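You operate a simulated robot arm through the tools that you are given. There is no shell and no other tool. Be economical: measure what you need, move in short steps, check, and stop when the job is done.

The job below is to be done with a simulated robot arm. You get a single attempt, and the scene is never put back.

JOB
Swap the red plug for the green one and light the lamp.
Fine: socket two of the grey strip is off for the swap; the red plug ends on the green top.
Where things are to end (x, y in the base frame): red plug within 80 mm of [260, -590].

Only the result counts: the job must be done as asked and must still hold three seconds after the hand-in. Knocking over, shifting, dropping, spilling or breaking anything else fails it.

ROBOT AND FRAMES
A 6-joint arm with a two-finger parallel gripper, fixed in place. Base frame: the origin is at the foot of the arm, x ahead of it, y to its left, z up. Readings come in mm, degrees, newtons and seconds.
With the tool pointing down near the work surface it reaches from about 140 to 840 mm from the base axis. Its first joint turns from -166.0 to 166.0 degrees. Payload 3.91 kg.
The tool frame sits at the grasp point between the pads (the TCP): z along the fingers, y along the line on which they close. The tips reach 30 mm beyond it. The gripper opens to 110 mm. The fingers are 20 mm wide and 10 mm thick; the gripper's body (48 by 112 mm) begins 55 mm behind the TCP.
Orientation is that of the tool frame in the base frame, as [roll, pitch, yaw] about the fixed x, y, z axes, in that order (R = Rz(yaw) Ry(pitch) Rx(roll)). With the fingers straight down and closing along the base's y, the tool's x points along the base's -x, its y along +y and its z along -z.

CONTROLS
- The arm moves only by the tool play_rows. Its argument "targets" is a list of rows, each an object (a shift or turn left out is 0, a gripper value left out holds the last) with "dp": the shift along the tool's x, y, z in mm, a list of three; "delta_rot": the turn, a rotation vector about the tool's x, y, z in degrees, a list of three; "gripper": the closure, from 0 (fully open) to 1 (shut). In form: [{"dp": [x, y, z], "delta_rot": [rx, ry, rz], "gripper": gripper}, ...]. A call has 1 to 10 rows; each row shifts and turns the commanded pose from where the row before left it, along the tool's axes as they then stand. A row lasts 0.2 s, in which the tool goes at most 50 mm and 8.6 degrees; a call with a longer step from one row to the next is refused whole, and so is a gripper value outside its range. A pose out of reach is approached as far as the arm can. The call stops where the force on the tool passes 70 N (or 10 N more than at its start, if that is more) or the arm is blocked; 0.2 s more then pass. The fingers move at their own pace (about 108 mm/s each) and stop on an object; they squeeze with about 41 N. The grip force told is the motor's: it shows also when the fingers shut on nothing. Time passes only in rows, and 0.2 s behind the last, so rows that do not move let the fingers close. It gives the time, the measured TCP pose, the force on the tool (base axes), the opening and the grip force at its end, in the units of the frame above (readings bear some noise), with the torque about the TCP (base axes, N m) and any sound that the robot's microphone picked up.
- Cameras (640 x 400 px; columns grow to the right, rows downward): "scene" is fixed at [412, -494.6, 1485.8]; the picture's right is [0.04, 1.00, 0.00], its down [0.70, -0.03, -0.71] and it looks along [-0.71, 0.03, -0.70] (base axes); focal length 214 px, centre (320, 200). "wrist" rides on the gripper at [77, 7, -114] in the tool frame; the picture's right is [-0.09, 1.00, 0.00], its down [-0.80, -0.07, -0.59] and it looks along [-0.59, -0.05, 0.80] (tool axes); focal length 270 px, centre (320, 200). There is no depth. A picture from a camera that has moved, and an enlarged one, comes with that camera's place and axes in the base frame and with its lens. The place of the scene camera against the robot may be out by one fixed shift of up to 18 mm in any direction.
- capture(camera): a new picture of that camera. No time passes.
- raise_lower(by): slides the trunk up (or, below 0, down) by that many mm; the arm rides with it, the base frame stays. It gives what a move gives, with no picture.
- inspect(camera, box): a new picture of the part [left, top, right, bottom] of that camera's present view, enlarged. No time passes.
- close_job(): hands the job in; it is judged then, once.

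Work in short steps. Places have to be worked out from the pictures, the camera data and where the tool is seen: move nearer, look again, correct. Check each grasp and each placing, and mend what went wrong. You have 120 turns and 64 pictures in all, those below and enlarged ones among them. Open the gripper and draw the arm clear of the work before you hand the job in, unless the task says otherwise; then end with one line.

The tools are called after ">>>" as a command line: name --argument value ..., lists and objects as JSON in quotes. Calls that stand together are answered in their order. play_rows: Moves the arm, as the interface text tells. Its arguments: {"type":"object","properties":{"targets":{"type":"array","items":{"type":"object","properties":{"dp":{"type":"array","items":{"type":"number"}},"delta_rot":{"type":"array","items":{"type":"number"}},"gripper":{"type":"number"}}}}},"required":["targets"]} The other tools are called the same way: raise_lower (by) slides the trunk up or down; capture (camera) takes a picture; inspect (camera, box) takes an enlarged picture of a part of a camera's view; close_job () hands the job in.

At the start:

```text
time: 0.0
position: [103.3, -342.7, 1332.3]
tcp_rot: [180.0, 0.0, 179.9]
contact_force: [-0.4, -0.3, -0.1]
ft_torque: [0.02, 0.01, -0.01]
finger_gap: 109.9
finger_force: 0.1
trunk travel left (down, up): [-450.0, 90.0]
```

scene: 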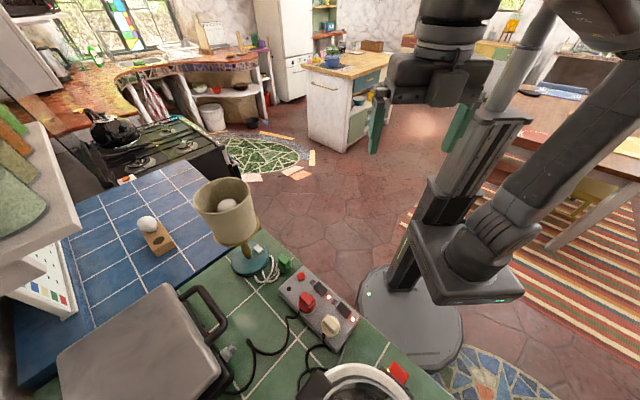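
wrist: 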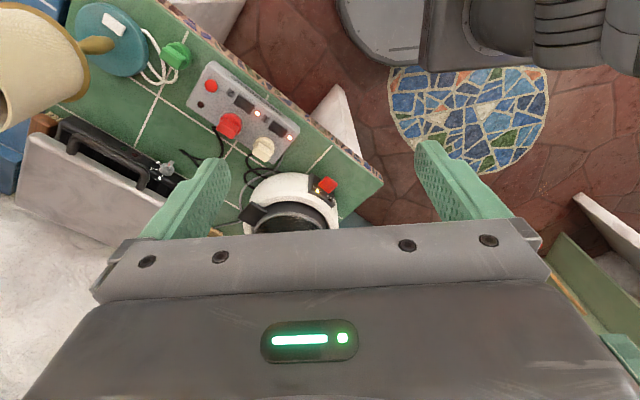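

I start by looking closely at the strip, the plugs and the lamp in both cameras.

>>> inspect --camera "scene" --box '[180, 170, 460, 400]'

>>> inspect --camera "wrist" --box '[60, 0, 400, 240]'

```text
1.74 times, centred on (320, 285) of scene
camera zoom: at [412.0, -494.6, 1485.8], right [0.04, 1.0, 0.0], down [0.7, -0.03, -0.71], along [-0.71, 0.03, -0.7], focal length 373 px, centre (320, 52)
```

zoom: 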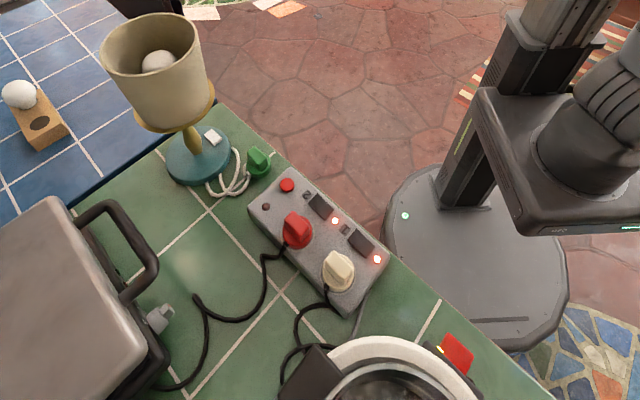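

```text
1.67 times, centred on (230, 120) of wrist
camera zoom: at [26.0, -336.5, 1444.6], right [0.09, 1.0, 0.0], down [0.8, -0.07, 0.59], along [0.59, -0.05, -0.8], focal length 450 px, centre (470, 333)
```

zoom: 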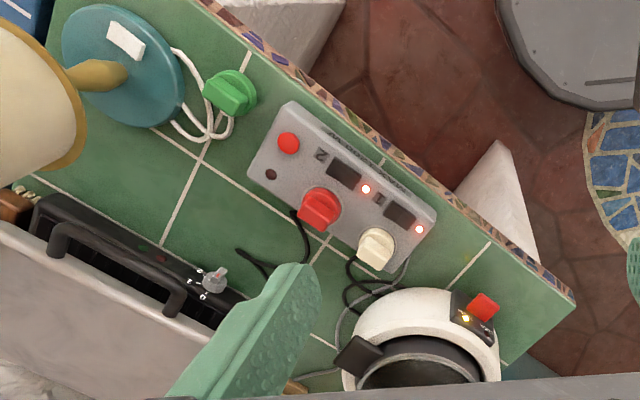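

Both cameras put the red plug's top near (208, -530, 925). It is in socket two, next to the rocker marked "2". I move the wrist camera closer.

>>> play_rows --targets '[{"dp": [2.6, -27.4, 36]}, {"dp": [2.6, -27.4, 36]}, {"dp": [2.6, -27.4, 36]}, {"dp": [2.6, -27.4, 36]}, {"dp": [2.6, -27.4, 36]}]'

>>> capture --camera "wrist"

>>> capture --camera "scene"

```text
time: 1.2
position: [90.3, -483.3, 1148.1]
tcp_rot: [179.9, 0.0, 179.9]
contact_force: [0.5, -0.3, 0.3]
ft_torque: [-0.02, 0.01, 0.01]
finger_gap: 109.7
finger_force: 0.1
trunk travel left (down, up): [-450.0, 90.0]
```

```text
59 pictures are left
camera wrist: at [13.6, -475.9, 1262.9], right [0.09, 1.0, 0.0], down [0.8, -0.07, 0.59], along [0.59, -0.05, -0.8], focal length 270 px, centre (320, 200)
```

wrist: 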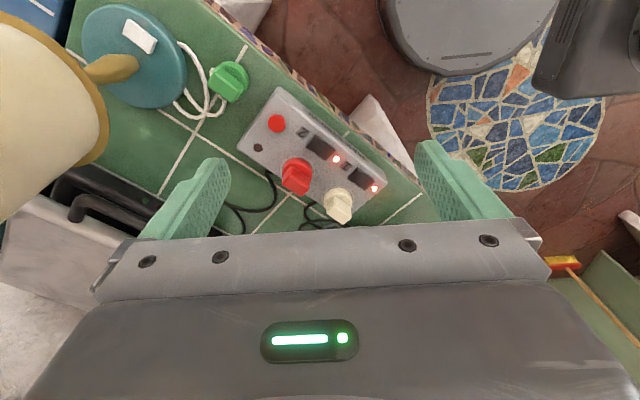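

```text
58 pictures are left
```

scene: 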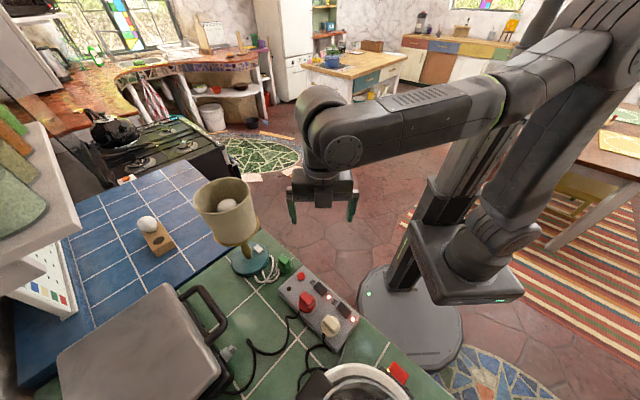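

>>> inspect --camera "wrist" --box '[200, 50, 400, 230]'

```text
2.22 times, centred on (300, 140) of wrist
camera zoom: at [13.6, -475.9, 1262.9], right [0.09, 1.0, 0.0], down [0.8, -0.07, 0.59], along [0.59, -0.05, -0.8], focal length 601 px, centre (364, 333)
```

zoom: 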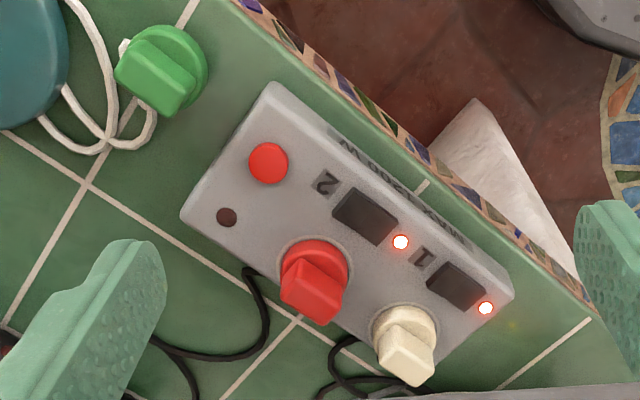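

The strip lies at about 45° in the base frame, with LEDs 1 and 2 both lit. I go lower for a closer look.

>>> play_rows --targets '[{"dp": [-8, -5, 30]}, {"dp": [-8, -5, 30]}, {"dp": [-8, -5, 30]}, {"dp": [-8, -5, 25]}]'

>>> capture --camera "wrist"

```text
time: 2.2
position: [123.7, -501.2, 1033.8]
tcp_rot: [-180.0, 0.0, -180.0]
contact_force: [0.5, 0.4, 0.9]
ft_torque: [-0.03, -0.01, -0.02]
finger_gap: 109.7
finger_force: 0.0
trunk travel left (down, up): [-450.0, 90.0]
```

```text
56 pictures are left
camera wrist: at [46.8, -494.5, 1148.1], right [0.09, 1.0, 0.0], down [0.8, -0.07, 0.59], along [0.59, -0.05, -0.8], focal length 270 px, centre (320, 200)
```

wrist: 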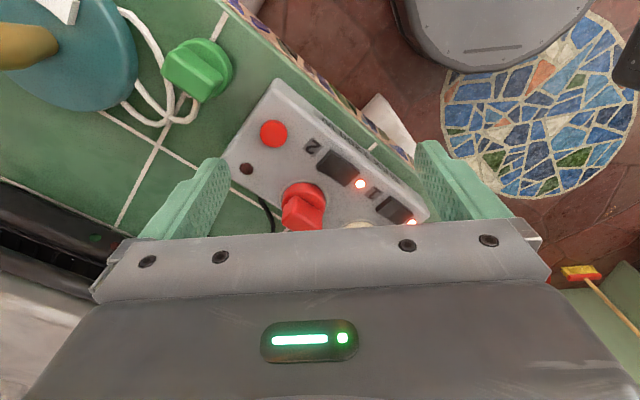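

>>> inspect --camera "wrist" --box '[220, 70, 440, 240]'

>>> inspect --camera "scene" --box '[230, 230, 370, 360]'

```text
2.35 times, centred on (330, 155) of wrist
camera zoom: at [46.8, -494.5, 1148.1], right [0.09, 1.0, 0.0], down [0.8, -0.07, 0.59], along [0.59, -0.05, -0.8], focal length 636 px, centre (296, 306)
```

zoom: 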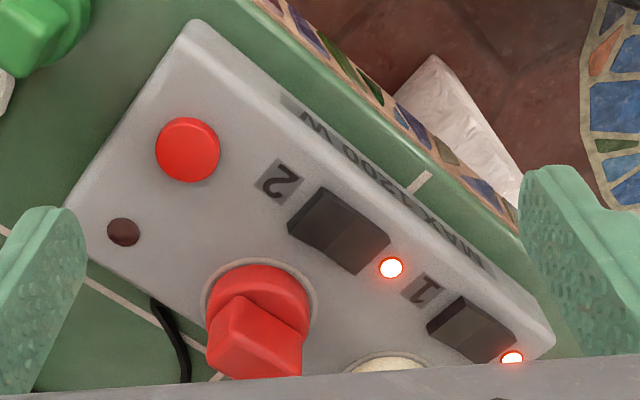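

```text
3.08 times, centred on (300, 295) of scene
camera zoom: at [412.0, -494.6, 1485.8], right [0.04, 1.0, 0.0], down [0.7, -0.03, -0.71], along [-0.71, 0.03, -0.7], focal length 660 px, centre (382, -92)
```

zoom: 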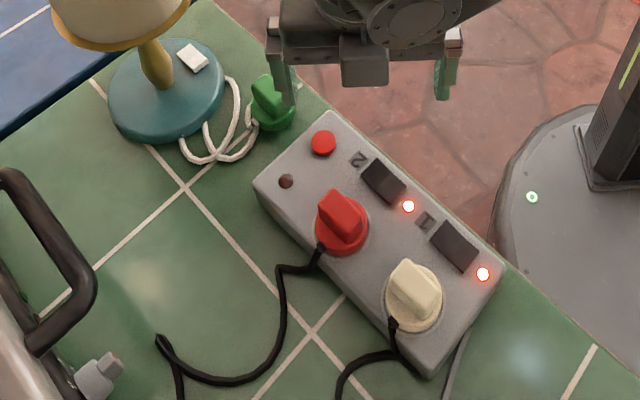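

>>> inspect --camera "wrist" --box '[300, 120, 420, 230]'

```text
3.64 times, centred on (360, 175) of wrist
camera zoom: at [46.8, -494.5, 1148.1], right [0.09, 1.0, 0.0], down [0.8, -0.07, 0.59], along [0.59, -0.05, -0.8], focal length 983 px, centre (174, 291)
```

zoom: 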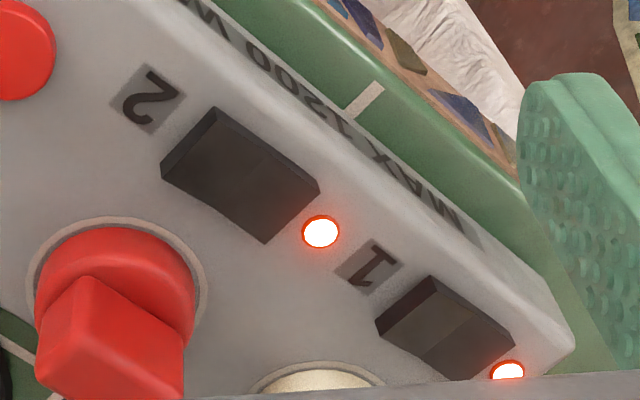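

The end of rocker 2 nearest its label stands up and the LED end is pressed, so it is ON. I will press the label end, near (161, -494), to switch it off. I close the fingers, yaw 45° to line up with the strip, and go above that point.

>>> play_rows --targets '[{"delta_rot": [0, 0, -7.5], "gripper": 1}, {"delta_rot": [0, 0, -7.5]}, {"delta_rot": [0, 0, -7.5]}, {"delta_rot": [0, 0, -7.5]}, {"delta_rot": [0, 0, -7.5]}, {"delta_rot": [0, 0, -7.5]}, {"dp": [-15, -10, 10]}, {"dp": [-16, -11, 10]}]'

>>> capture --camera "wrist"

>>> inspect --camera "scene" --box '[180, 170, 380, 350]'

```text
time: 4.0
position: [158.1, -494.1, 1016.7]
tcp_rot: [-180.0, 0.0, -135.0]
contact_force: [-0.1, -0.1, 0.0]
ft_torque: [0.04, 0.02, 0.0]
finger_gap: 0.1
finger_force: 37.6
trunk travel left (down, up): [-450.0, 90.0]
```

```text
52 pictures are left
camera wrist: at [99.5, -544.1, 1130.5], right [-0.64, 0.77, 0.0], down [0.62, 0.52, 0.59], along [0.46, 0.38, -0.8], focal length 270 px, centre (320, 200)
```

wrist: 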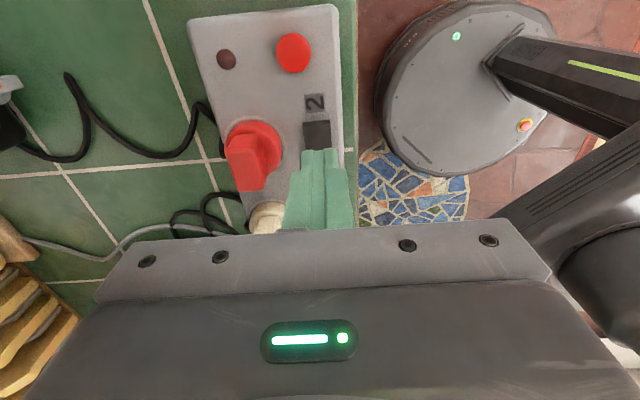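

```text
2.22 times, centred on (280, 260) of scene
camera zoom: at [412.0, -494.6, 1485.8], right [0.04, 1.0, 0.0], down [0.7, -0.03, -0.71], along [-0.71, 0.03, -0.7], focal length 477 px, centre (409, 67)
```

zoom: 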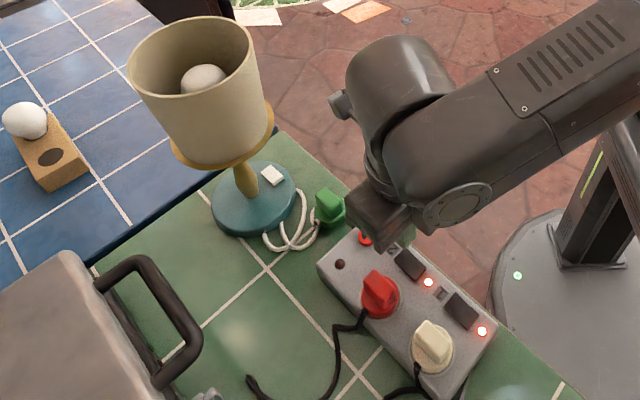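

The fingertip sits just over the label half of rocker 2. I come down until just above it, then press in small steps.

>>> play_rows --targets '[{"dp": [-1, -2, 18]}, {"dp": [0, 0, 18]}, {"dp": [0, 0, 3]}, {"dp": [0, 0, 3]}, {"dp": [0, 0, 2]}]'

>>> inspect --camera "scene" --box '[260, 240, 370, 350]'

```text
time: 5.2
position: [161.7, -492.6, 973.7]
tcp_rot: [-179.7, -0.1, -135.0]
contact_force: [-0.4, -1.8, 26.4]
ft_torque: [0.15, -0.11, -0.23]
finger_gap: 0.0
finger_force: 37.8
trunk travel left (down, up): [-450.0, 90.0]
```

```text
3.64 times, centred on (315, 295) of scene
camera zoom: at [412.0, -494.6, 1485.8], right [0.04, 1.0, 0.0], down [0.7, -0.03, -0.71], along [-0.71, 0.03, -0.7], focal length 780 px, centre (338, -146)
```

zoom: 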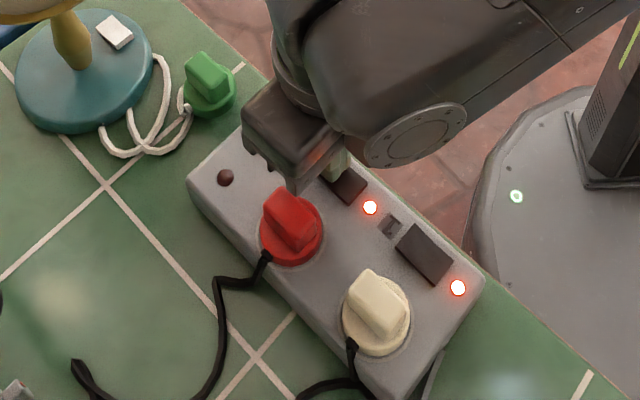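

The tip touches the rocker at about z 943 with 26 N, and the LED is still lit. I press a little more.

>>> play_rows --targets '[{"dp": [0, 0, 1.5]}, {"dp": [0, 0, 1.5]}, {"dp": [0, 0, 1.5]}]'

>>> inspect --camera "scene" --box '[260, 240, 370, 350]'

```text
time: 6.0
position: [161.1, -493.1, 974.4]
tcp_rot: [-179.2, -0.6, -134.8]
contact_force: [-3.6, 9.8, 29.1]
ft_torque: [0.51, -0.05, 0.1]
finger_gap: 0.2
finger_force: 38.0
trunk travel left (down, up): [-450.0, 90.0]
stopped in row 3: the force on the tool passed its limit at 71 N (the readings are from after the stop); the commanded pose is now the measured one
```

```text
3.64 times, centred on (315, 295) of scene
camera zoom: at [412.0, -494.6, 1485.8], right [0.04, 1.0, 0.0], down [0.7, -0.03, -0.71], along [-0.71, 0.03, -0.7], focal length 780 px, centre (338, -146)
```

zoom: 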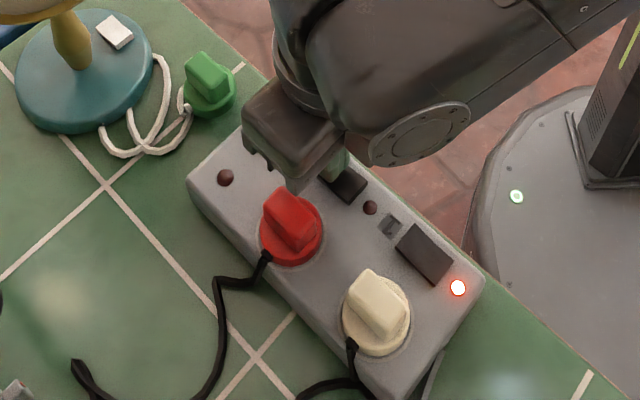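

LED 2 is out and LED 1 stays lit, so socket two is off. I lift away, level the tool and look down at the plug.

>>> play_rows --targets '[{"dp": [0, 0, -20]}, {"dp": [0, 0, -40], "delta_rot": [-0.8, -0.6, 0]}, {"dp": [25, -30, 0], "gripper": 0.3}, {"dp": [0, 0, 0]}]'

>>> capture --camera "wrist"

```text
time: 7.0
position: [164.3, -533.1, 1032.7]
tcp_rot: [179.8, 0.1, -135.0]
contact_force: [-0.5, 0.1, 0.4]
ft_torque: [0.0, -0.02, 0.0]
finger_gap: 77.2
finger_force: 0.1
trunk travel left (down, up): [-450.0, 90.0]
```

```text
48 pictures are left
camera wrist: at [104.4, -585.0, 1145.4], right [-0.64, 0.77, 0.0], down [0.62, 0.51, 0.6], along [0.46, 0.39, -0.8], focal length 270 px, centre (320, 200)
```

wrist: 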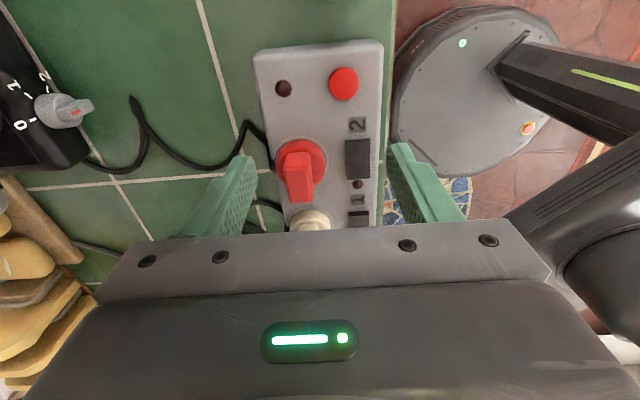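

>>> inspect --camera "wrist" --box '[240, 110, 360, 230]'

```text
3.33 times, centred on (300, 170) of wrist
camera zoom: at [104.4, -585.0, 1145.4], right [-0.64, 0.77, 0.0], down [0.62, 0.51, 0.6], along [0.46, 0.39, -0.8], focal length 901 px, centre (387, 300)
```

zoom: 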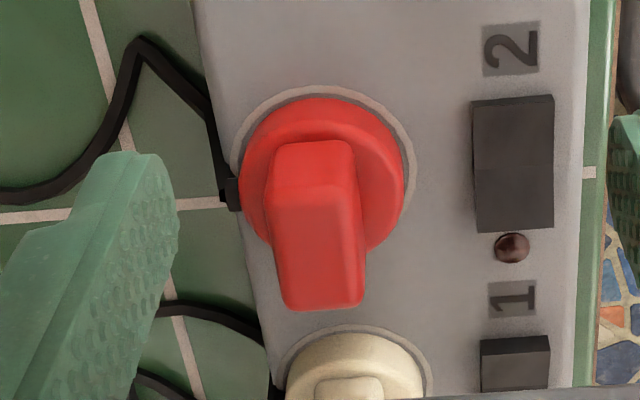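

The red plug's grip block is centred near (206, -520.5) with its top at about z 971 and its width across the strip about 18 mm. I move over it with the fingers partly open and check.

>>> play_rows --targets '[{"dp": [-19, -10, 0], "gripper": 0.52}, {"dp": [-19.5, -10.8, 0]}, {"dp": [0, 0, 15]}]'

>>> capture --camera "wrist"

>>> inspect --camera "scene" --box '[260, 240, 370, 350]'

```text
time: 7.8
position: [206.3, -521.7, 1017.3]
tcp_rot: [179.7, 0.2, -135.0]
contact_force: [-0.5, 0.4, 0.3]
ft_torque: [0.03, -0.02, 0.01]
finger_gap: 52.7
finger_force: 0.1
trunk travel left (down, up): [-450.0, 90.0]
```

```text
46 pictures are left
camera wrist: at [147.3, -572.6, 1130.0], right [-0.64, 0.77, 0.0], down [0.62, 0.51, 0.6], along [0.46, 0.39, -0.8], focal length 270 px, centre (320, 200)
```

wrist: 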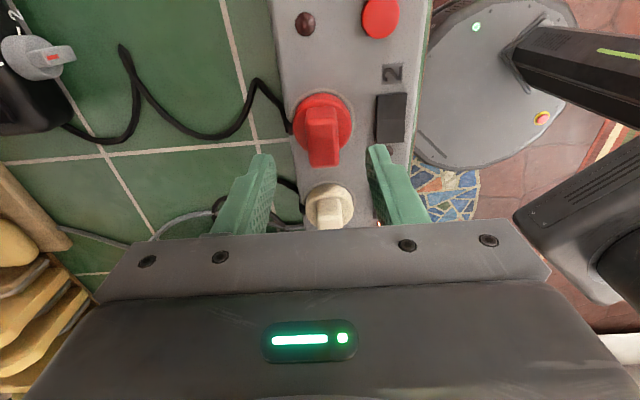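

```text
3.64 times, centred on (315, 295) of scene
camera zoom: at [412.0, -494.6, 1485.8], right [0.04, 1.0, 0.0], down [0.7, -0.03, -0.71], along [-0.71, 0.03, -0.7], focal length 780 px, centre (338, -146)
```

zoom: 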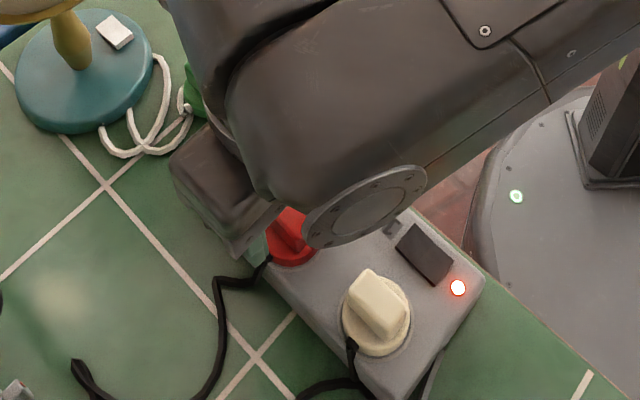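

The block is at (206, -521), right under the TCP. I go down 38 mm and close.

>>> play_rows --targets '[{"dp": [0, 0, 20]}, {"dp": [0, 0, 18]}, {"dp": [0, 0, 0], "gripper": 0.9}, {"gripper": 0.9}]'

>>> capture --camera "wrist"

```text
time: 8.8
position: [209.0, -521.3, 978.3]
tcp_rot: [179.7, 0.3, -134.9]
contact_force: [-2.1, 2.9, 1.7]
ft_torque: [0.08, 0.07, -0.04]
finger_gap: 39.1
finger_force: 41.2
trunk travel left (down, up): [-450.0, 90.0]
```

```text
44 pictures are left
camera wrist: at [148.7, -571.6, 1091.8], right [-0.64, 0.77, 0.0], down [0.62, 0.51, 0.6], along [0.46, 0.39, -0.8], focal length 270 px, centre (320, 200)
```

wrist: 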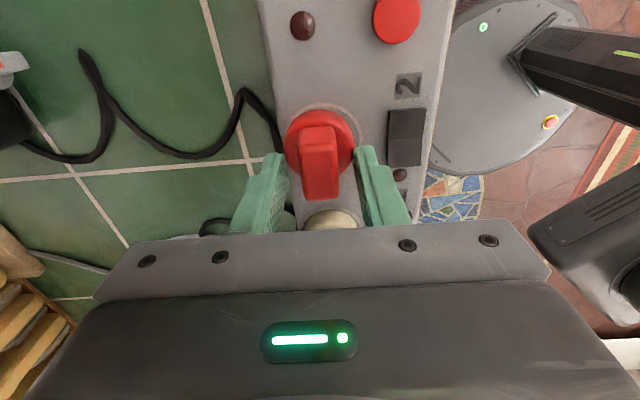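

The fingers stopped at 39 mm on the plug's disc, not on its block. I open, rise 8 mm and close on the flat block for a cleaner grip.

>>> play_rows --targets '[{"gripper": 0.52}, {"dp": [1.5, 1, -8]}, {"gripper": 0.95}, {"gripper": 0.95}, {"gripper": 0.95}]'

```text
time: 10.1
position: [205.6, -521.8, 987.0]
tcp_rot: [179.8, 0.2, -135.0]
contact_force: [0.9, -0.8, 0.8]
ft_torque: [-0.04, -0.06, 0.01]
finger_gap: 19.1
finger_force: 41.2
trunk travel left (down, up): [-450.0, 90.0]
```

The gap is 19 mm, so the fingers hold the block. I pull straight up in small steps.

>>> play_rows --targets '[{"dp": [0, 0, -3]}, {"dp": [0, 0, -3]}, {"dp": [0, 0, -4]}, {"dp": [0, 0, -5]}, {"dp": [0, 0, -5]}, {"dp": [0, 0, -10]}]'

>>> capture --camera "wrist"

```text
time: 11.4
position: [206.4, -522.7, 1016.1]
tcp_rot: [179.8, 0.2, -135.0]
contact_force: [0.1, 0.5, -1.8]
ft_torque: [-0.03, 0.0, -0.04]
finger_gap: 19.0
finger_force: 40.8
trunk travel left (down, up): [-450.0, 90.0]
```

```text
43 pictures are left
camera wrist: at [146.7, -572.5, 1129.9], right [-0.64, 0.77, 0.0], down [0.62, 0.51, 0.6], along [0.46, 0.39, -0.8], focal length 270 px, centre (320, 200)
```

wrist: 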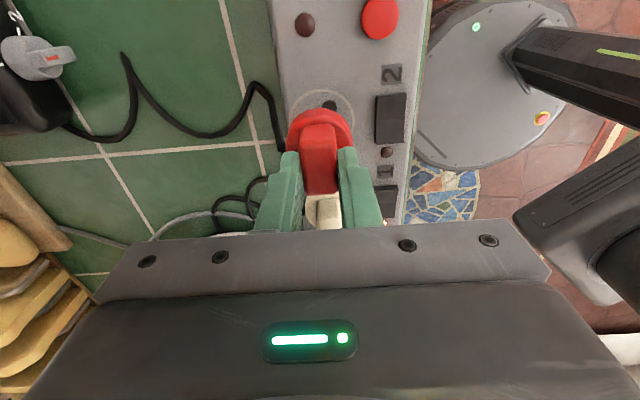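

The plug is out. I lift a bit more, carry it over clear green tile near (235, -600), inside the allowed zone, and look before lowering.

>>> play_rows --targets '[{"dp": [0, 0, -20]}, {"dp": [11.5, -25, 0]}, {"dp": [11.5, -25, 0]}, {"dp": [11.4, -25, 0]}, {"dp": [0, 0, 20]}]'

>>> capture --camera "wrist"

>>> capture --camera "scene"

```text
time: 12.7
position: [233.6, -599.7, 1014.2]
tcp_rot: [179.9, 0.1, -135.0]
contact_force: [0.2, -0.2, -0.7]
ft_torque: [0.0, 0.01, 0.02]
finger_gap: 18.9
finger_force: 40.9
trunk travel left (down, up): [-450.0, 90.0]
```

```text
42 pictures are left
camera wrist: at [174.5, -650.1, 1128.6], right [-0.64, 0.77, 0.0], down [0.62, 0.51, 0.6], along [0.46, 0.39, -0.8], focal length 270 px, centre (320, 200)
```

wrist: 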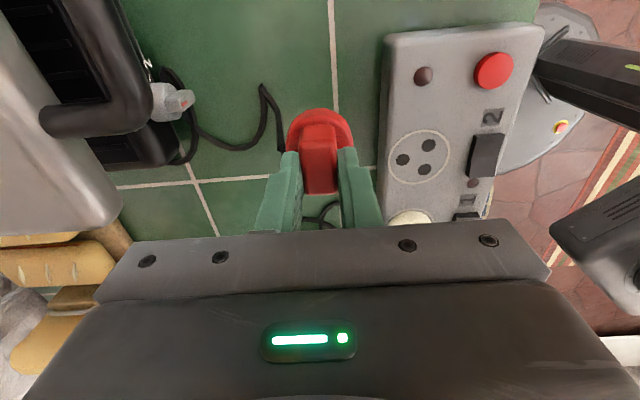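

```text
41 pictures are left
```

scene: 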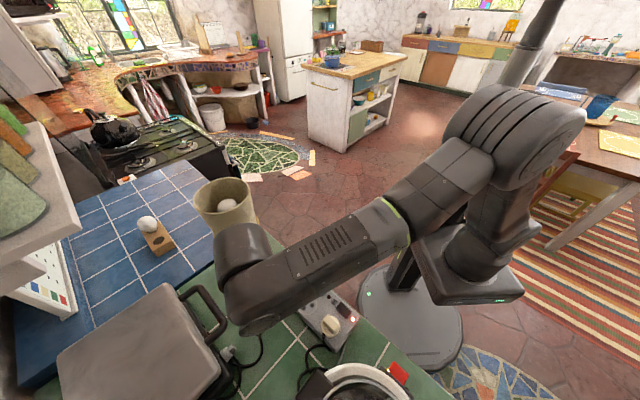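

The cord follows freely and the tile below is clear. I lower the plug gently toward the counter.

>>> play_rows --targets '[{"dp": [0, 0, 20]}, {"dp": [0, 0, 20]}, {"dp": [0, 0, 4]}, {"dp": [0, 0, 3]}, {"dp": [0, 0, 3]}]'

```text
time: 13.8
position: [234.1, -599.6, 966.7]
tcp_rot: [179.8, 0.2, -135.0]
contact_force: [-0.6, 0.4, -1.0]
ft_torque: [-0.03, 0.01, -0.02]
finger_gap: 19.1
finger_force: 40.6
trunk travel left (down, up): [-450.0, 90.0]
```

>>> play_rows --targets '[{"dp": [0, 0, 3]}, {"dp": [0, 0, 3]}, {"dp": [0, 0, 2]}]'

>>> capture --camera "wrist"

```text
time: 14.7
position: [233.7, -598.0, 961.0]
tcp_rot: [179.9, 0.1, -135.1]
contact_force: [1.3, -0.5, 11.0]
ft_torque: [-0.09, -0.07, -0.01]
finger_gap: 18.7
finger_force: 41.0
trunk travel left (down, up): [-450.0, 90.0]
```

```text
40 pictures are left
camera wrist: at [174.7, -649.4, 1074.1], right [-0.64, 0.77, 0.0], down [0.62, 0.52, 0.6], along [0.46, 0.38, -0.8], focal length 270 px, centre (320, 200)
```

wrist: 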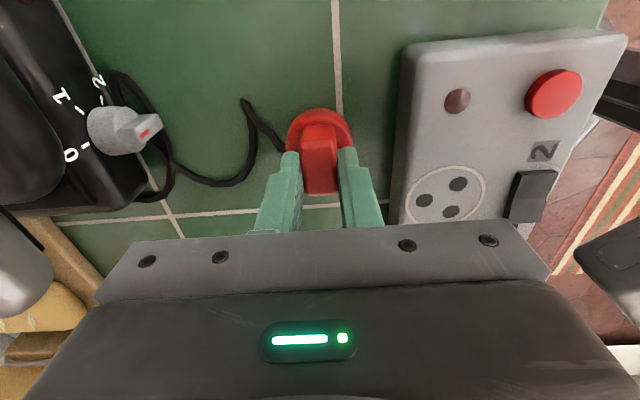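

It touches with 11 N, so the plug stands on the tile. I release and rise.

>>> play_rows --targets '[{"gripper": 0.75}, {"gripper": 0.6}, {"dp": [0, 0, -20]}, {"dp": [0, 0, -40]}, {"dp": [0, 0, -40]}]'

>>> capture --camera "wrist"

```text
time: 15.8
position: [236.2, -599.6, 1057.9]
tcp_rot: [179.9, 0.2, -135.0]
contact_force: [-0.1, 0.3, -1.0]
ft_torque: [0.0, 0.01, 0.04]
finger_gap: 44.0
finger_force: 0.1
trunk travel left (down, up): [-450.0, 90.0]
```

```text
39 pictures are left
camera wrist: at [176.5, -650.1, 1171.6], right [-0.64, 0.77, 0.0], down [0.62, 0.51, 0.6], along [0.46, 0.39, -0.8], focal length 270 px, centre (320, 200)
```

wrist: 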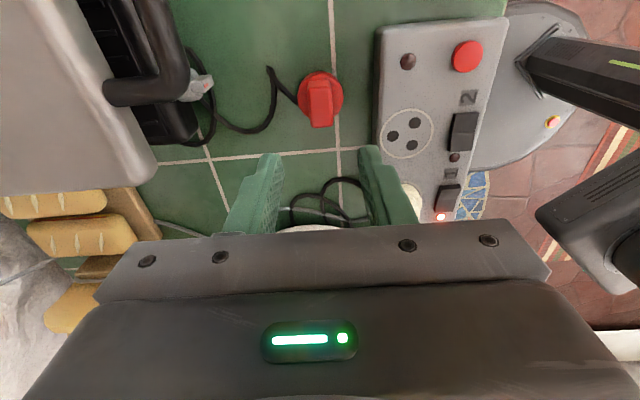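

The red plug stands on the tile at (234, -598). Next is the green plug near (85, -600), which is close to the lamp shade. I back off upward and turn the tool half round so the camera and its bulk stay on the side away from the lamp.

>>> play_rows --targets '[{"dp": [-13.1, 29.4, -23]}, {"dp": [-13.1, 29.4, -23]}, {"dp": [-13.1, 29.4, -23]}, {"dp": [-13.1, 29.4, -23]}, {"delta_rot": [0, 0, 8.5]}, {"delta_rot": [0, 0, 8.5]}, {"delta_rot": [0, 0, 8.5]}, {"delta_rot": [0, 0, 8.5]}, {"delta_rot": [0, 0, 8.5]}, {"delta_rot": [0, 0, 8.5]}]'

>>> play_rows --targets '[{"delta_rot": [0, 0, 8.6]}, {"delta_rot": [0, 0, 8.6]}, {"delta_rot": [0, 0, 8.6]}, {"delta_rot": [0, 0, 8.6]}, {"delta_rot": [0, 0, 8.6]}, {"delta_rot": [0, 0, 8.6]}, {"delta_rot": [0, 0, 8.6]}, {"delta_rot": [0, 0, 8.6]}, {"delta_rot": [0, 0, 8.6]}, {"delta_rot": [0, 0, 8.6]}]'

>>> play_rows --targets '[{"delta_rot": [0, 0, 8.6]}, {"delta_rot": [0, 0, 8.6]}, {"delta_rot": [0, 0, 8.6]}, {"delta_rot": [0, 0, 8.6]}, {"delta_rot": [0, 0, 8.6]}]'

>>> capture --camera "wrist"

>>> capture --camera "scene"

```text
time: 18.1
position: [187.4, -479.8, 1149.8]
tcp_rot: [179.7, 0.0, 173.9]
contact_force: [0.3, -0.4, 0.0]
ft_torque: [0.01, 0.04, 0.02]
finger_gap: 44.2
finger_force: 0.0
trunk travel left (down, up): [-450.0, 90.0]
```

```text
time: 20.2
position: [187.9, -479.0, 1149.7]
tcp_rot: [-179.9, -0.3, 88.0]
contact_force: [-0.1, -0.3, -0.6]
ft_torque: [-0.01, 0.04, -0.02]
finger_gap: 44.0
finger_force: 0.0
trunk travel left (down, up): [-450.0, 90.0]
```

```text
time: 21.4
position: [187.9, -479.4, 1150.1]
tcp_rot: [-179.7, -0.2, 45.0]
contact_force: [-0.3, 0.2, -0.5]
ft_torque: [0.0, 0.01, -0.03]
finger_gap: 44.0
finger_force: 0.0
trunk travel left (down, up): [-450.0, 90.0]
```

```text
38 pictures are left
camera wrist: at [247.0, -431.8, 1265.1], right [0.64, -0.77, 0.0], down [-0.62, -0.52, 0.59], along [-0.46, -0.38, -0.81], focal length 270 px, centre (320, 200)
```

wrist: 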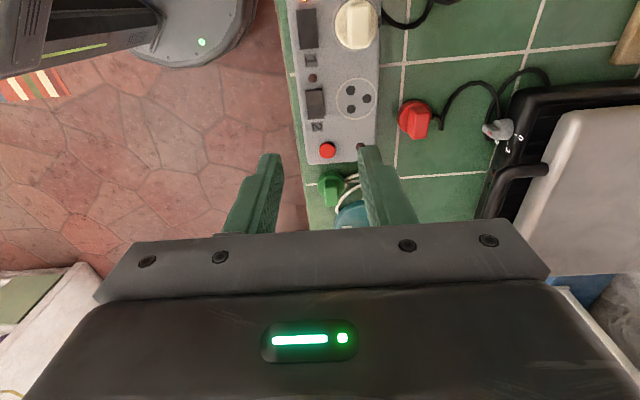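

```text
37 pictures are left
```

scene: 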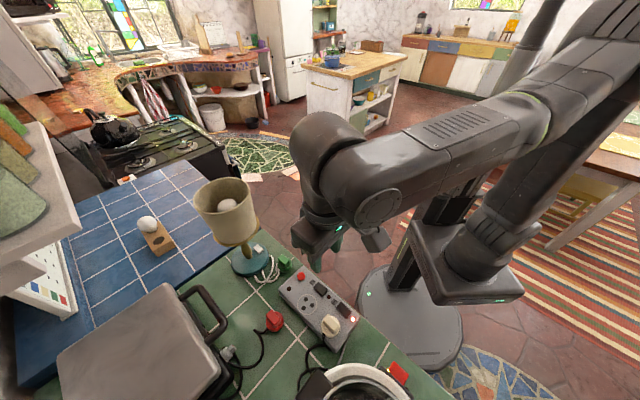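

The green plug is just in view. I move the tool 55 mm back along the strip direction for a better look at it and the lamp.

>>> play_rows --targets '[{"dp": [-30, 0, 0]}, {"dp": [-30, 0, 10]}]'

>>> inspect --camera "wrist" --box '[240, 20, 480, 230]'

```text
time: 22.1
position: [146.7, -520.9, 1140.3]
tcp_rot: [-179.8, -0.3, 45.0]
contact_force: [0.2, -0.3, 0.3]
ft_torque: [0.03, -0.05, 0.01]
finger_gap: 44.2
finger_force: 0.1
trunk travel left (down, up): [-450.0, 90.0]
```

```text
1.90 times, centred on (360, 125) of wrist
camera zoom: at [204.4, -472.9, 1254.9], right [0.64, -0.77, 0.0], down [-0.62, -0.52, 0.59], along [-0.46, -0.38, -0.81], focal length 515 px, centre (244, 343)
```

zoom: 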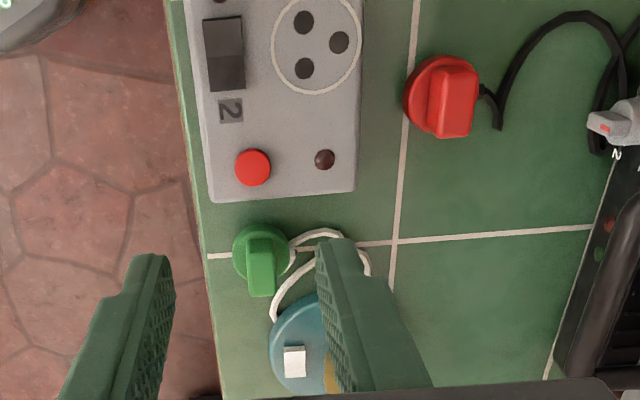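

The green plug's block is parallel to the strip, with its centre near (82, -590) and the lamp axis near (45, -699). A vertical gripper would pass within about 10 mm of the shade. So I tilt the tool 12° with its back leaning away from the lamp, and lower it over the strip's free end first.

>>> play_rows --targets '[{"delta_rot": [0, -6, 0]}, {"delta_rot": [0, -6, 0]}, {"dp": [9, 0, 42.4]}, {"dp": [9, 0, 42.4]}, {"dp": [9, 0, 42.4]}]'

>>> capture --camera "wrist"

>>> inspect --camera "scene" --box '[180, 150, 440, 400]'

```text
time: 23.2
position: [145.4, -522.7, 1009.1]
tcp_rot: [-179.8, 11.8, 45.1]
contact_force: [0.2, -1.0, -0.2]
ft_torque: [0.0, 0.0, -0.01]
finger_gap: 43.8
finger_force: 0.0
trunk travel left (down, up): [-450.0, 90.0]
```

```text
35 pictures are left
camera wrist: at [220.4, -458.6, 1105.5], right [0.64, -0.77, 0.01], down [-0.52, -0.42, 0.75], along [-0.56, -0.49, -0.67], focal length 270 px, centre (320, 200)
```

wrist: 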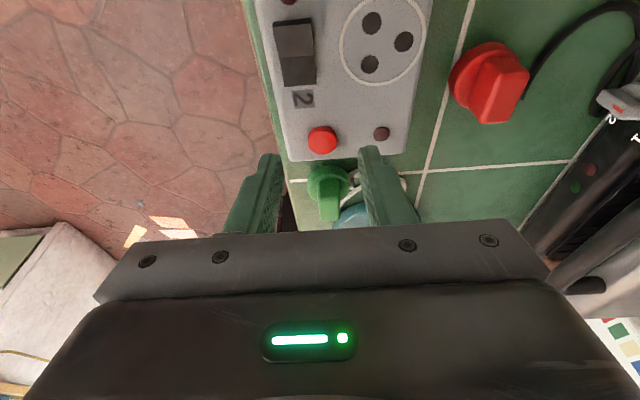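

```text
1.60 times, centred on (310, 275) of scene
camera zoom: at [412.0, -494.6, 1485.8], right [0.04, 1.0, 0.0], down [0.7, -0.03, -0.71], along [-0.71, 0.03, -0.7], focal length 343 px, centre (336, 80)
```

zoom: 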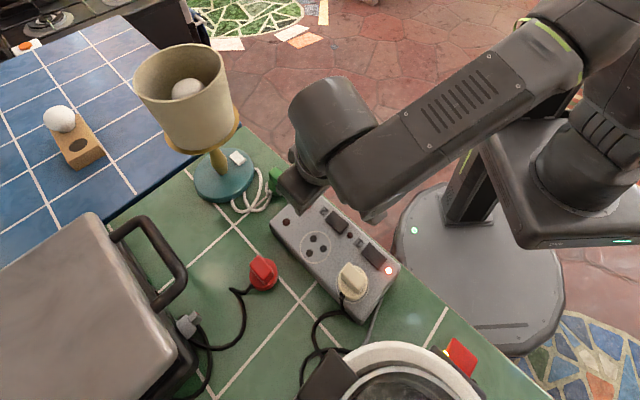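

There is enough clearance in both views. I slide at constant height to above the green plug.

>>> play_rows --targets '[{"dp": [-28, 1.2, 6]}, {"dp": [-28, 1.2, 6]}, {"dp": [-28, 1.2, 6]}]'

>>> capture --camera "wrist"

>>> inspect --camera "scene" --box '[180, 150, 340, 310]'

```text
time: 24.1
position: [88.4, -587.0, 1009.4]
tcp_rot: [-179.7, 11.6, 45.0]
contact_force: [-0.9, -0.5, 0.3]
ft_torque: [0.0, -0.01, -0.02]
finger_gap: 44.1
finger_force: 0.0
trunk travel left (down, up): [-450.0, 90.0]
```

```text
33 pictures are left
camera wrist: at [162.0, -521.6, 1105.5], right [0.64, -0.77, 0.01], down [-0.52, -0.42, 0.75], along [-0.56, -0.49, -0.67], focal length 270 px, centre (320, 200)
```

wrist: 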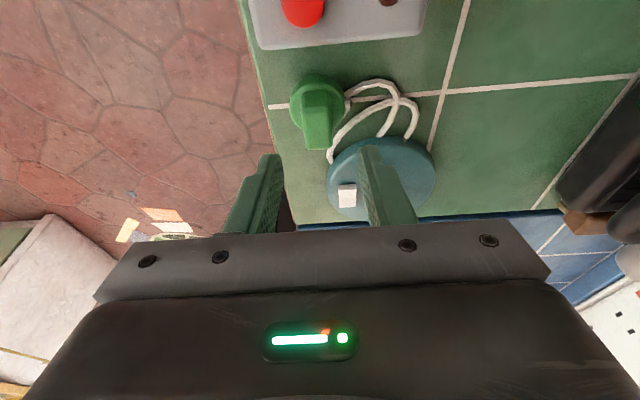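

```text
2.50 times, centred on (260, 230) of scene
camera zoom: at [412.0, -494.6, 1485.8], right [0.04, 1.0, 0.0], down [0.7, -0.03, -0.71], along [-0.71, 0.03, -0.7], focal length 536 px, centre (470, 125)
```

zoom: 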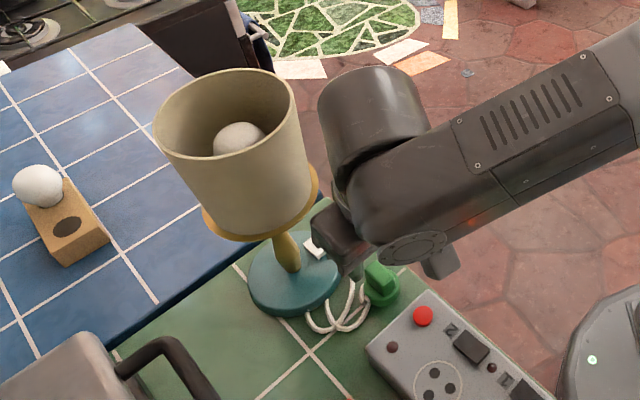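

>>> inspect --camera "wrist" --box '[260, 50, 400, 190]'

```text
2.86 times, centred on (330, 120) of wrist
camera zoom: at [162.0, -521.6, 1105.5], right [0.64, -0.77, 0.01], down [-0.52, -0.42, 0.75], along [-0.56, -0.49, -0.67], focal length 772 px, centre (291, 429)
```

zoom: 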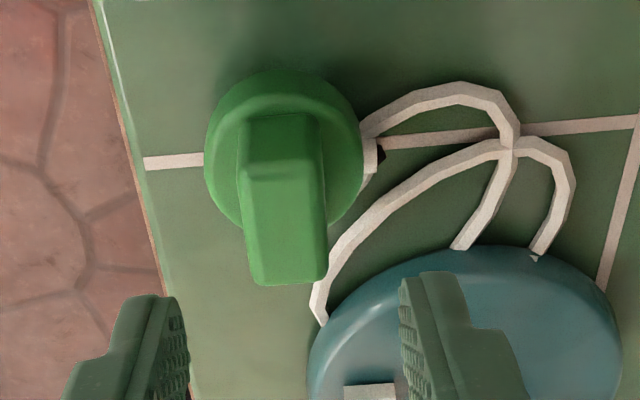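

The green block centre is at about (83, -590). I shift 6 mm along the strip direction and go down to the same grip height as for the red plug, then close.

>>> play_rows --targets '[{"dp": [-2.5, -1, 16]}, {"dp": [3.1, 0, 15]}, {"dp": [3.1, 0, 15]}]'

>>> inspect --camera "wrist" --box '[220, 50, 420, 230]'

```text
time: 24.9
position: [83.2, -590.7, 964.1]
tcp_rot: [-179.7, 11.9, 45.2]
contact_force: [0.2, -0.1, 0.3]
ft_torque: [0.0, 0.0, -0.03]
finger_gap: 44.1
finger_force: 0.1
trunk travel left (down, up): [-450.0, 90.0]
```

```text
2.22 times, centred on (320, 140) of wrist
camera zoom: at [156.9, -524.8, 1059.7], right [0.64, -0.77, 0.01], down [-0.52, -0.42, 0.75], along [-0.56, -0.49, -0.67], focal length 601 px, centre (320, 333)
```

zoom: 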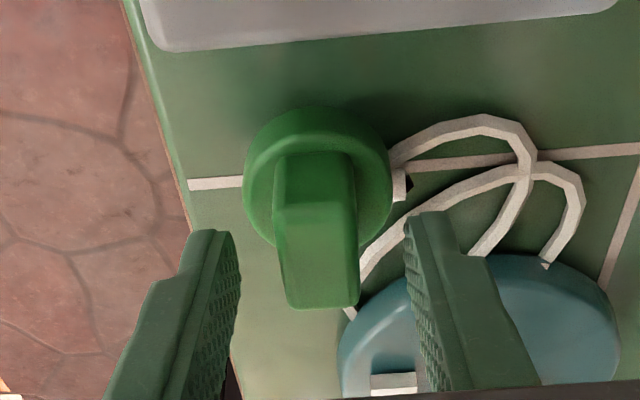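

>>> play_rows --targets '[{"gripper": 0.95}, {"gripper": 0.95}, {"gripper": 0.95}]'

>>> inspect --camera "wrist" --box '[220, 50, 420, 230]'

```text
time: 25.6
position: [82.5, -589.2, 964.2]
tcp_rot: [-179.8, 11.8, 45.1]
contact_force: [0.3, 0.0, -0.5]
ft_torque: [-0.04, -0.02, -0.01]
finger_gap: 19.0
finger_force: 41.0
trunk travel left (down, up): [-450.0, 90.0]
```

```text
2.22 times, centred on (320, 140) of wrist
camera zoom: at [156.9, -524.6, 1059.8], right [0.64, -0.77, 0.01], down [-0.52, -0.42, 0.75], along [-0.56, -0.49, -0.67], focal length 601 px, centre (320, 333)
```

zoom: 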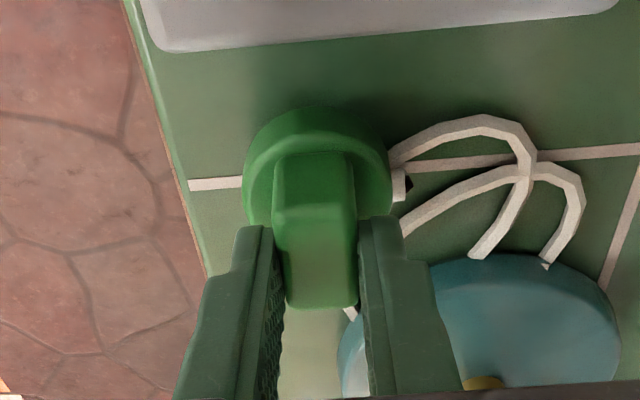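

The grip is good at 19 mm. I lift the green plug 70 mm straight up, then look.

>>> play_rows --targets '[{"dp": [-2.1, 0, -9.8]}, {"dp": [-6.2, 0, -29.3]}, {"dp": [-6.2, 0, -29.3]}]'

>>> capture --camera "wrist"

>>> inspect --camera "scene" --box '[180, 150, 340, 310]'

```text
time: 26.4
position: [83.4, -589.8, 1034.3]
tcp_rot: [-179.7, 11.7, 45.0]
contact_force: [0.1, -1.0, -1.3]
ft_torque: [0.01, 0.0, -0.04]
finger_gap: 19.0
finger_force: 41.4
trunk travel left (down, up): [-450.0, 90.0]
```

```text
28 pictures are left
camera wrist: at [157.0, -525.2, 1129.7], right [0.64, -0.77, 0.01], down [-0.52, -0.42, 0.75], along [-0.56, -0.49, -0.67], focal length 270 px, centre (320, 200)
```

wrist: 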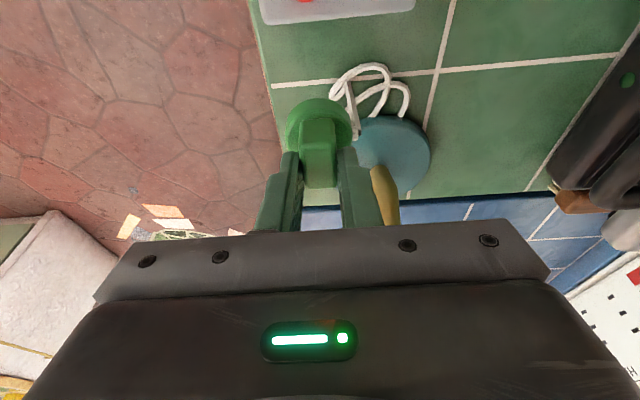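

```text
2.50 times, centred on (260, 230) of scene
camera zoom: at [412.0, -494.6, 1485.8], right [0.04, 1.0, 0.0], down [0.7, -0.03, -0.71], along [-0.71, 0.03, -0.7], focal length 536 px, centre (470, 125)
```

zoom: 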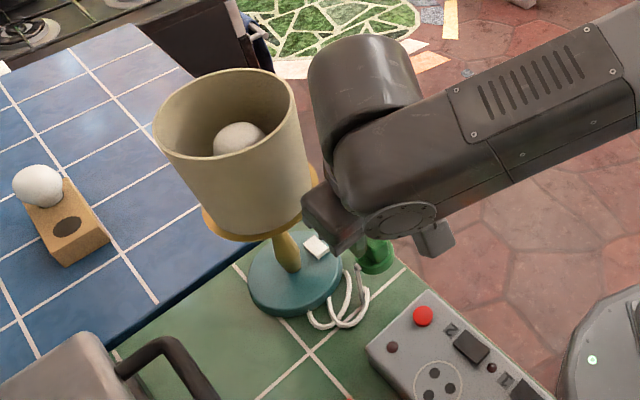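

The plug hangs straight in the grip. I carry it to above socket two at about (205, -521), staying at z 1034, and check alignment and cord.

>>> play_rows --targets '[{"dp": [32.9, 9.4, -7]}, {"dp": [32.9, 9.4, -7]}, {"dp": [32.9, 9.4, -7]}, {"dp": [32.7, 9.4, -7]}]'

>>> capture --camera "wrist"

>>> inspect --camera "scene" --box '[180, 170, 400, 390]'

```text
time: 27.4
position: [204.1, -518.8, 1032.7]
tcp_rot: [-179.6, 11.8, 45.0]
contact_force: [0.0, -1.0, -1.6]
ft_torque: [-0.02, 0.0, 0.02]
finger_gap: 19.1
finger_force: 40.7
trunk travel left (down, up): [-450.0, 90.0]
```

```text
26 pictures are left
camera wrist: at [278.5, -454.3, 1128.6], right [0.64, -0.77, 0.01], down [-0.52, -0.42, 0.75], along [-0.57, -0.49, -0.67], focal length 270 px, centre (320, 200)
```

wrist: 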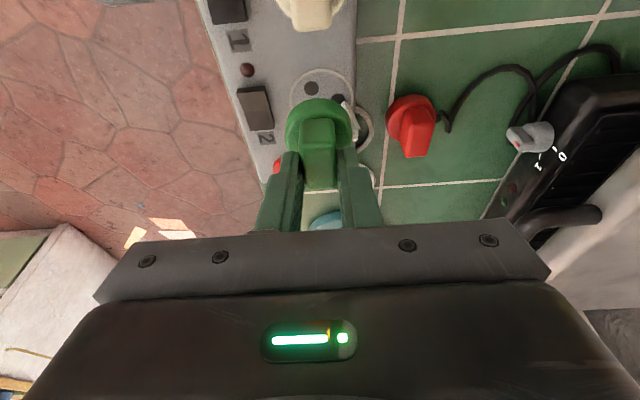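

```text
1.82 times, centred on (290, 280) of scene
camera zoom: at [412.0, -494.6, 1485.8], right [0.04, 1.0, 0.0], down [0.7, -0.03, -0.71], along [-0.71, 0.03, -0.7], focal length 390 px, centre (374, 54)
```

zoom: 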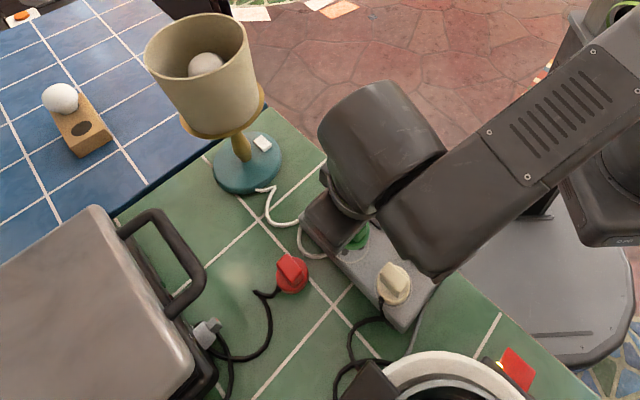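

>>> inspect --camera "wrist" --box '[265, 50, 385, 170]'

```text
3.33 times, centred on (325, 110) of wrist
camera zoom: at [278.5, -454.3, 1128.6], right [0.64, -0.77, 0.01], down [-0.52, -0.42, 0.75], along [-0.57, -0.49, -0.67], focal length 901 px, centre (303, 500)
```

zoom: 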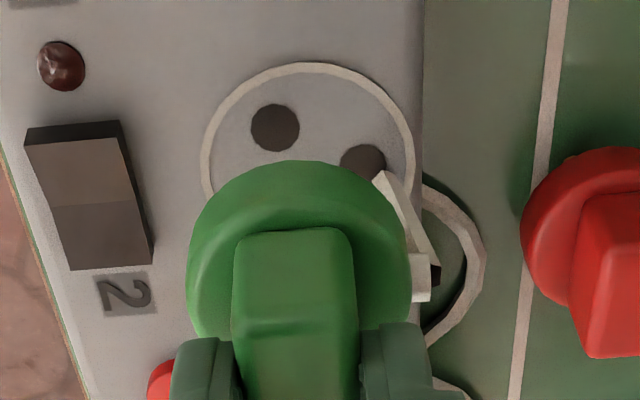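

Measured in the same picture, the plug sits about 4–5 mm too far along the strip (+s) and 2 mm off across it. I correct that and lower 18 mm to just above the strip.

>>> play_rows --targets '[{"dp": [-4.2, 2.1, 0.9]}, {"dp": [1.9, 0, 8.8]}, {"dp": [1.9, 0, 8.8]}]'

>>> inspect --camera "wrist" --box '[265, 50, 385, 170]'

>>> inspect --camera "scene" --box '[260, 250, 350, 340]'

```text
time: 28.2
position: [202.3, -524.4, 1015.7]
tcp_rot: [-179.7, 11.8, 45.2]
contact_force: [0.4, 0.3, -1.7]
ft_torque: [-0.04, -0.05, 0.02]
finger_gap: 18.9
finger_force: 41.2
trunk travel left (down, up): [-450.0, 90.0]
```

```text
3.33 times, centred on (325, 110) of wrist
camera zoom: at [277.2, -460.1, 1111.7], right [0.64, -0.77, 0.01], down [-0.52, -0.42, 0.75], along [-0.56, -0.49, -0.67], focal length 901 px, centre (303, 500)
```

zoom: 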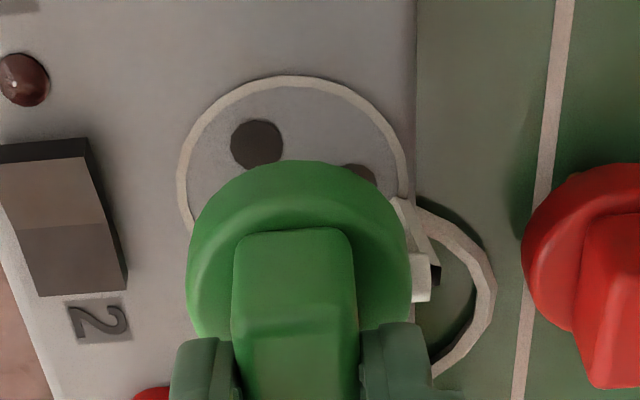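

```text
4.44 times, centred on (305, 295) of scene
camera zoom: at [412.0, -494.6, 1485.8], right [0.04, 1.0, 0.0], down [0.7, -0.03, -0.71], along [-0.71, 0.03, -0.7], focal length 953 px, centre (387, -222)
```

zoom: 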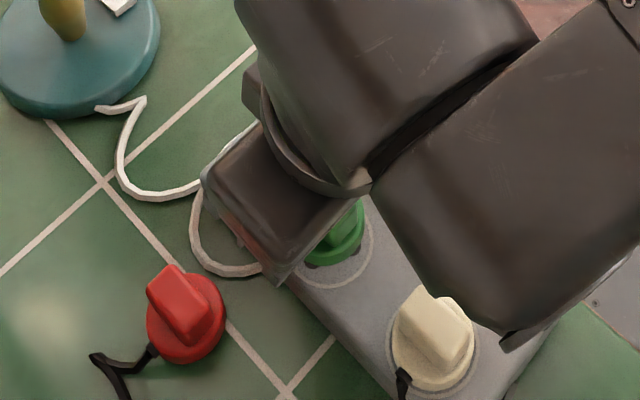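

Along the strip it is now aligned. Across it I need about 1.3 mm back toward the rockers. I correct that and lower gently, watching the force.

>>> play_rows --targets '[{"dp": [0, -1.3, 0]}, {"dp": [1.0, 0, 4.9]}, {"dp": [0.6, 0, 2.9]}, {"dp": [0.6, 0, 2.9]}]'

>>> inspect --camera "wrist" --box '[265, 50, 385, 170]'

```text
time: 29.2
position: [200.3, -523.6, 1005.1]
tcp_rot: [-179.9, 11.9, 45.1]
contact_force: [0.2, 0.1, -1.4]
ft_torque: [-0.03, 0.0, -0.04]
finger_gap: 19.0
finger_force: 40.4
trunk travel left (down, up): [-450.0, 90.0]
```

```text
3.33 times, centred on (325, 110) of wrist
camera zoom: at [275.8, -459.6, 1101.2], right [0.64, -0.77, 0.01], down [-0.52, -0.42, 0.75], along [-0.56, -0.49, -0.67], focal length 901 px, centre (303, 500)
```

zoom: 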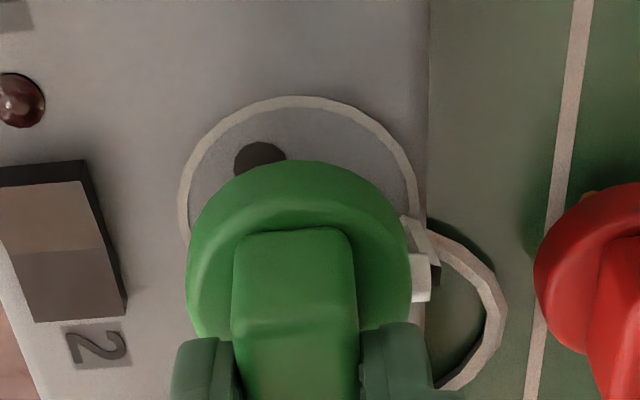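

The alignment is within about 1 mm and there is no contact force yet. I go on lowering in 3 mm steps.

>>> play_rows --targets '[{"dp": [0.6, -0.3, 2.9]}, {"dp": [0.6, 0, 2.9]}, {"dp": [0.4, 0, 1.9]}]'

```text
time: 30.1
position: [201.2, -524.2, 996.2]
tcp_rot: [-180.0, 11.8, 45.1]
contact_force: [0.6, -0.7, -1.0]
ft_torque: [-0.02, -0.02, 0.01]
finger_gap: 19.0
finger_force: 40.8
trunk travel left (down, up): [-450.0, 90.0]
```

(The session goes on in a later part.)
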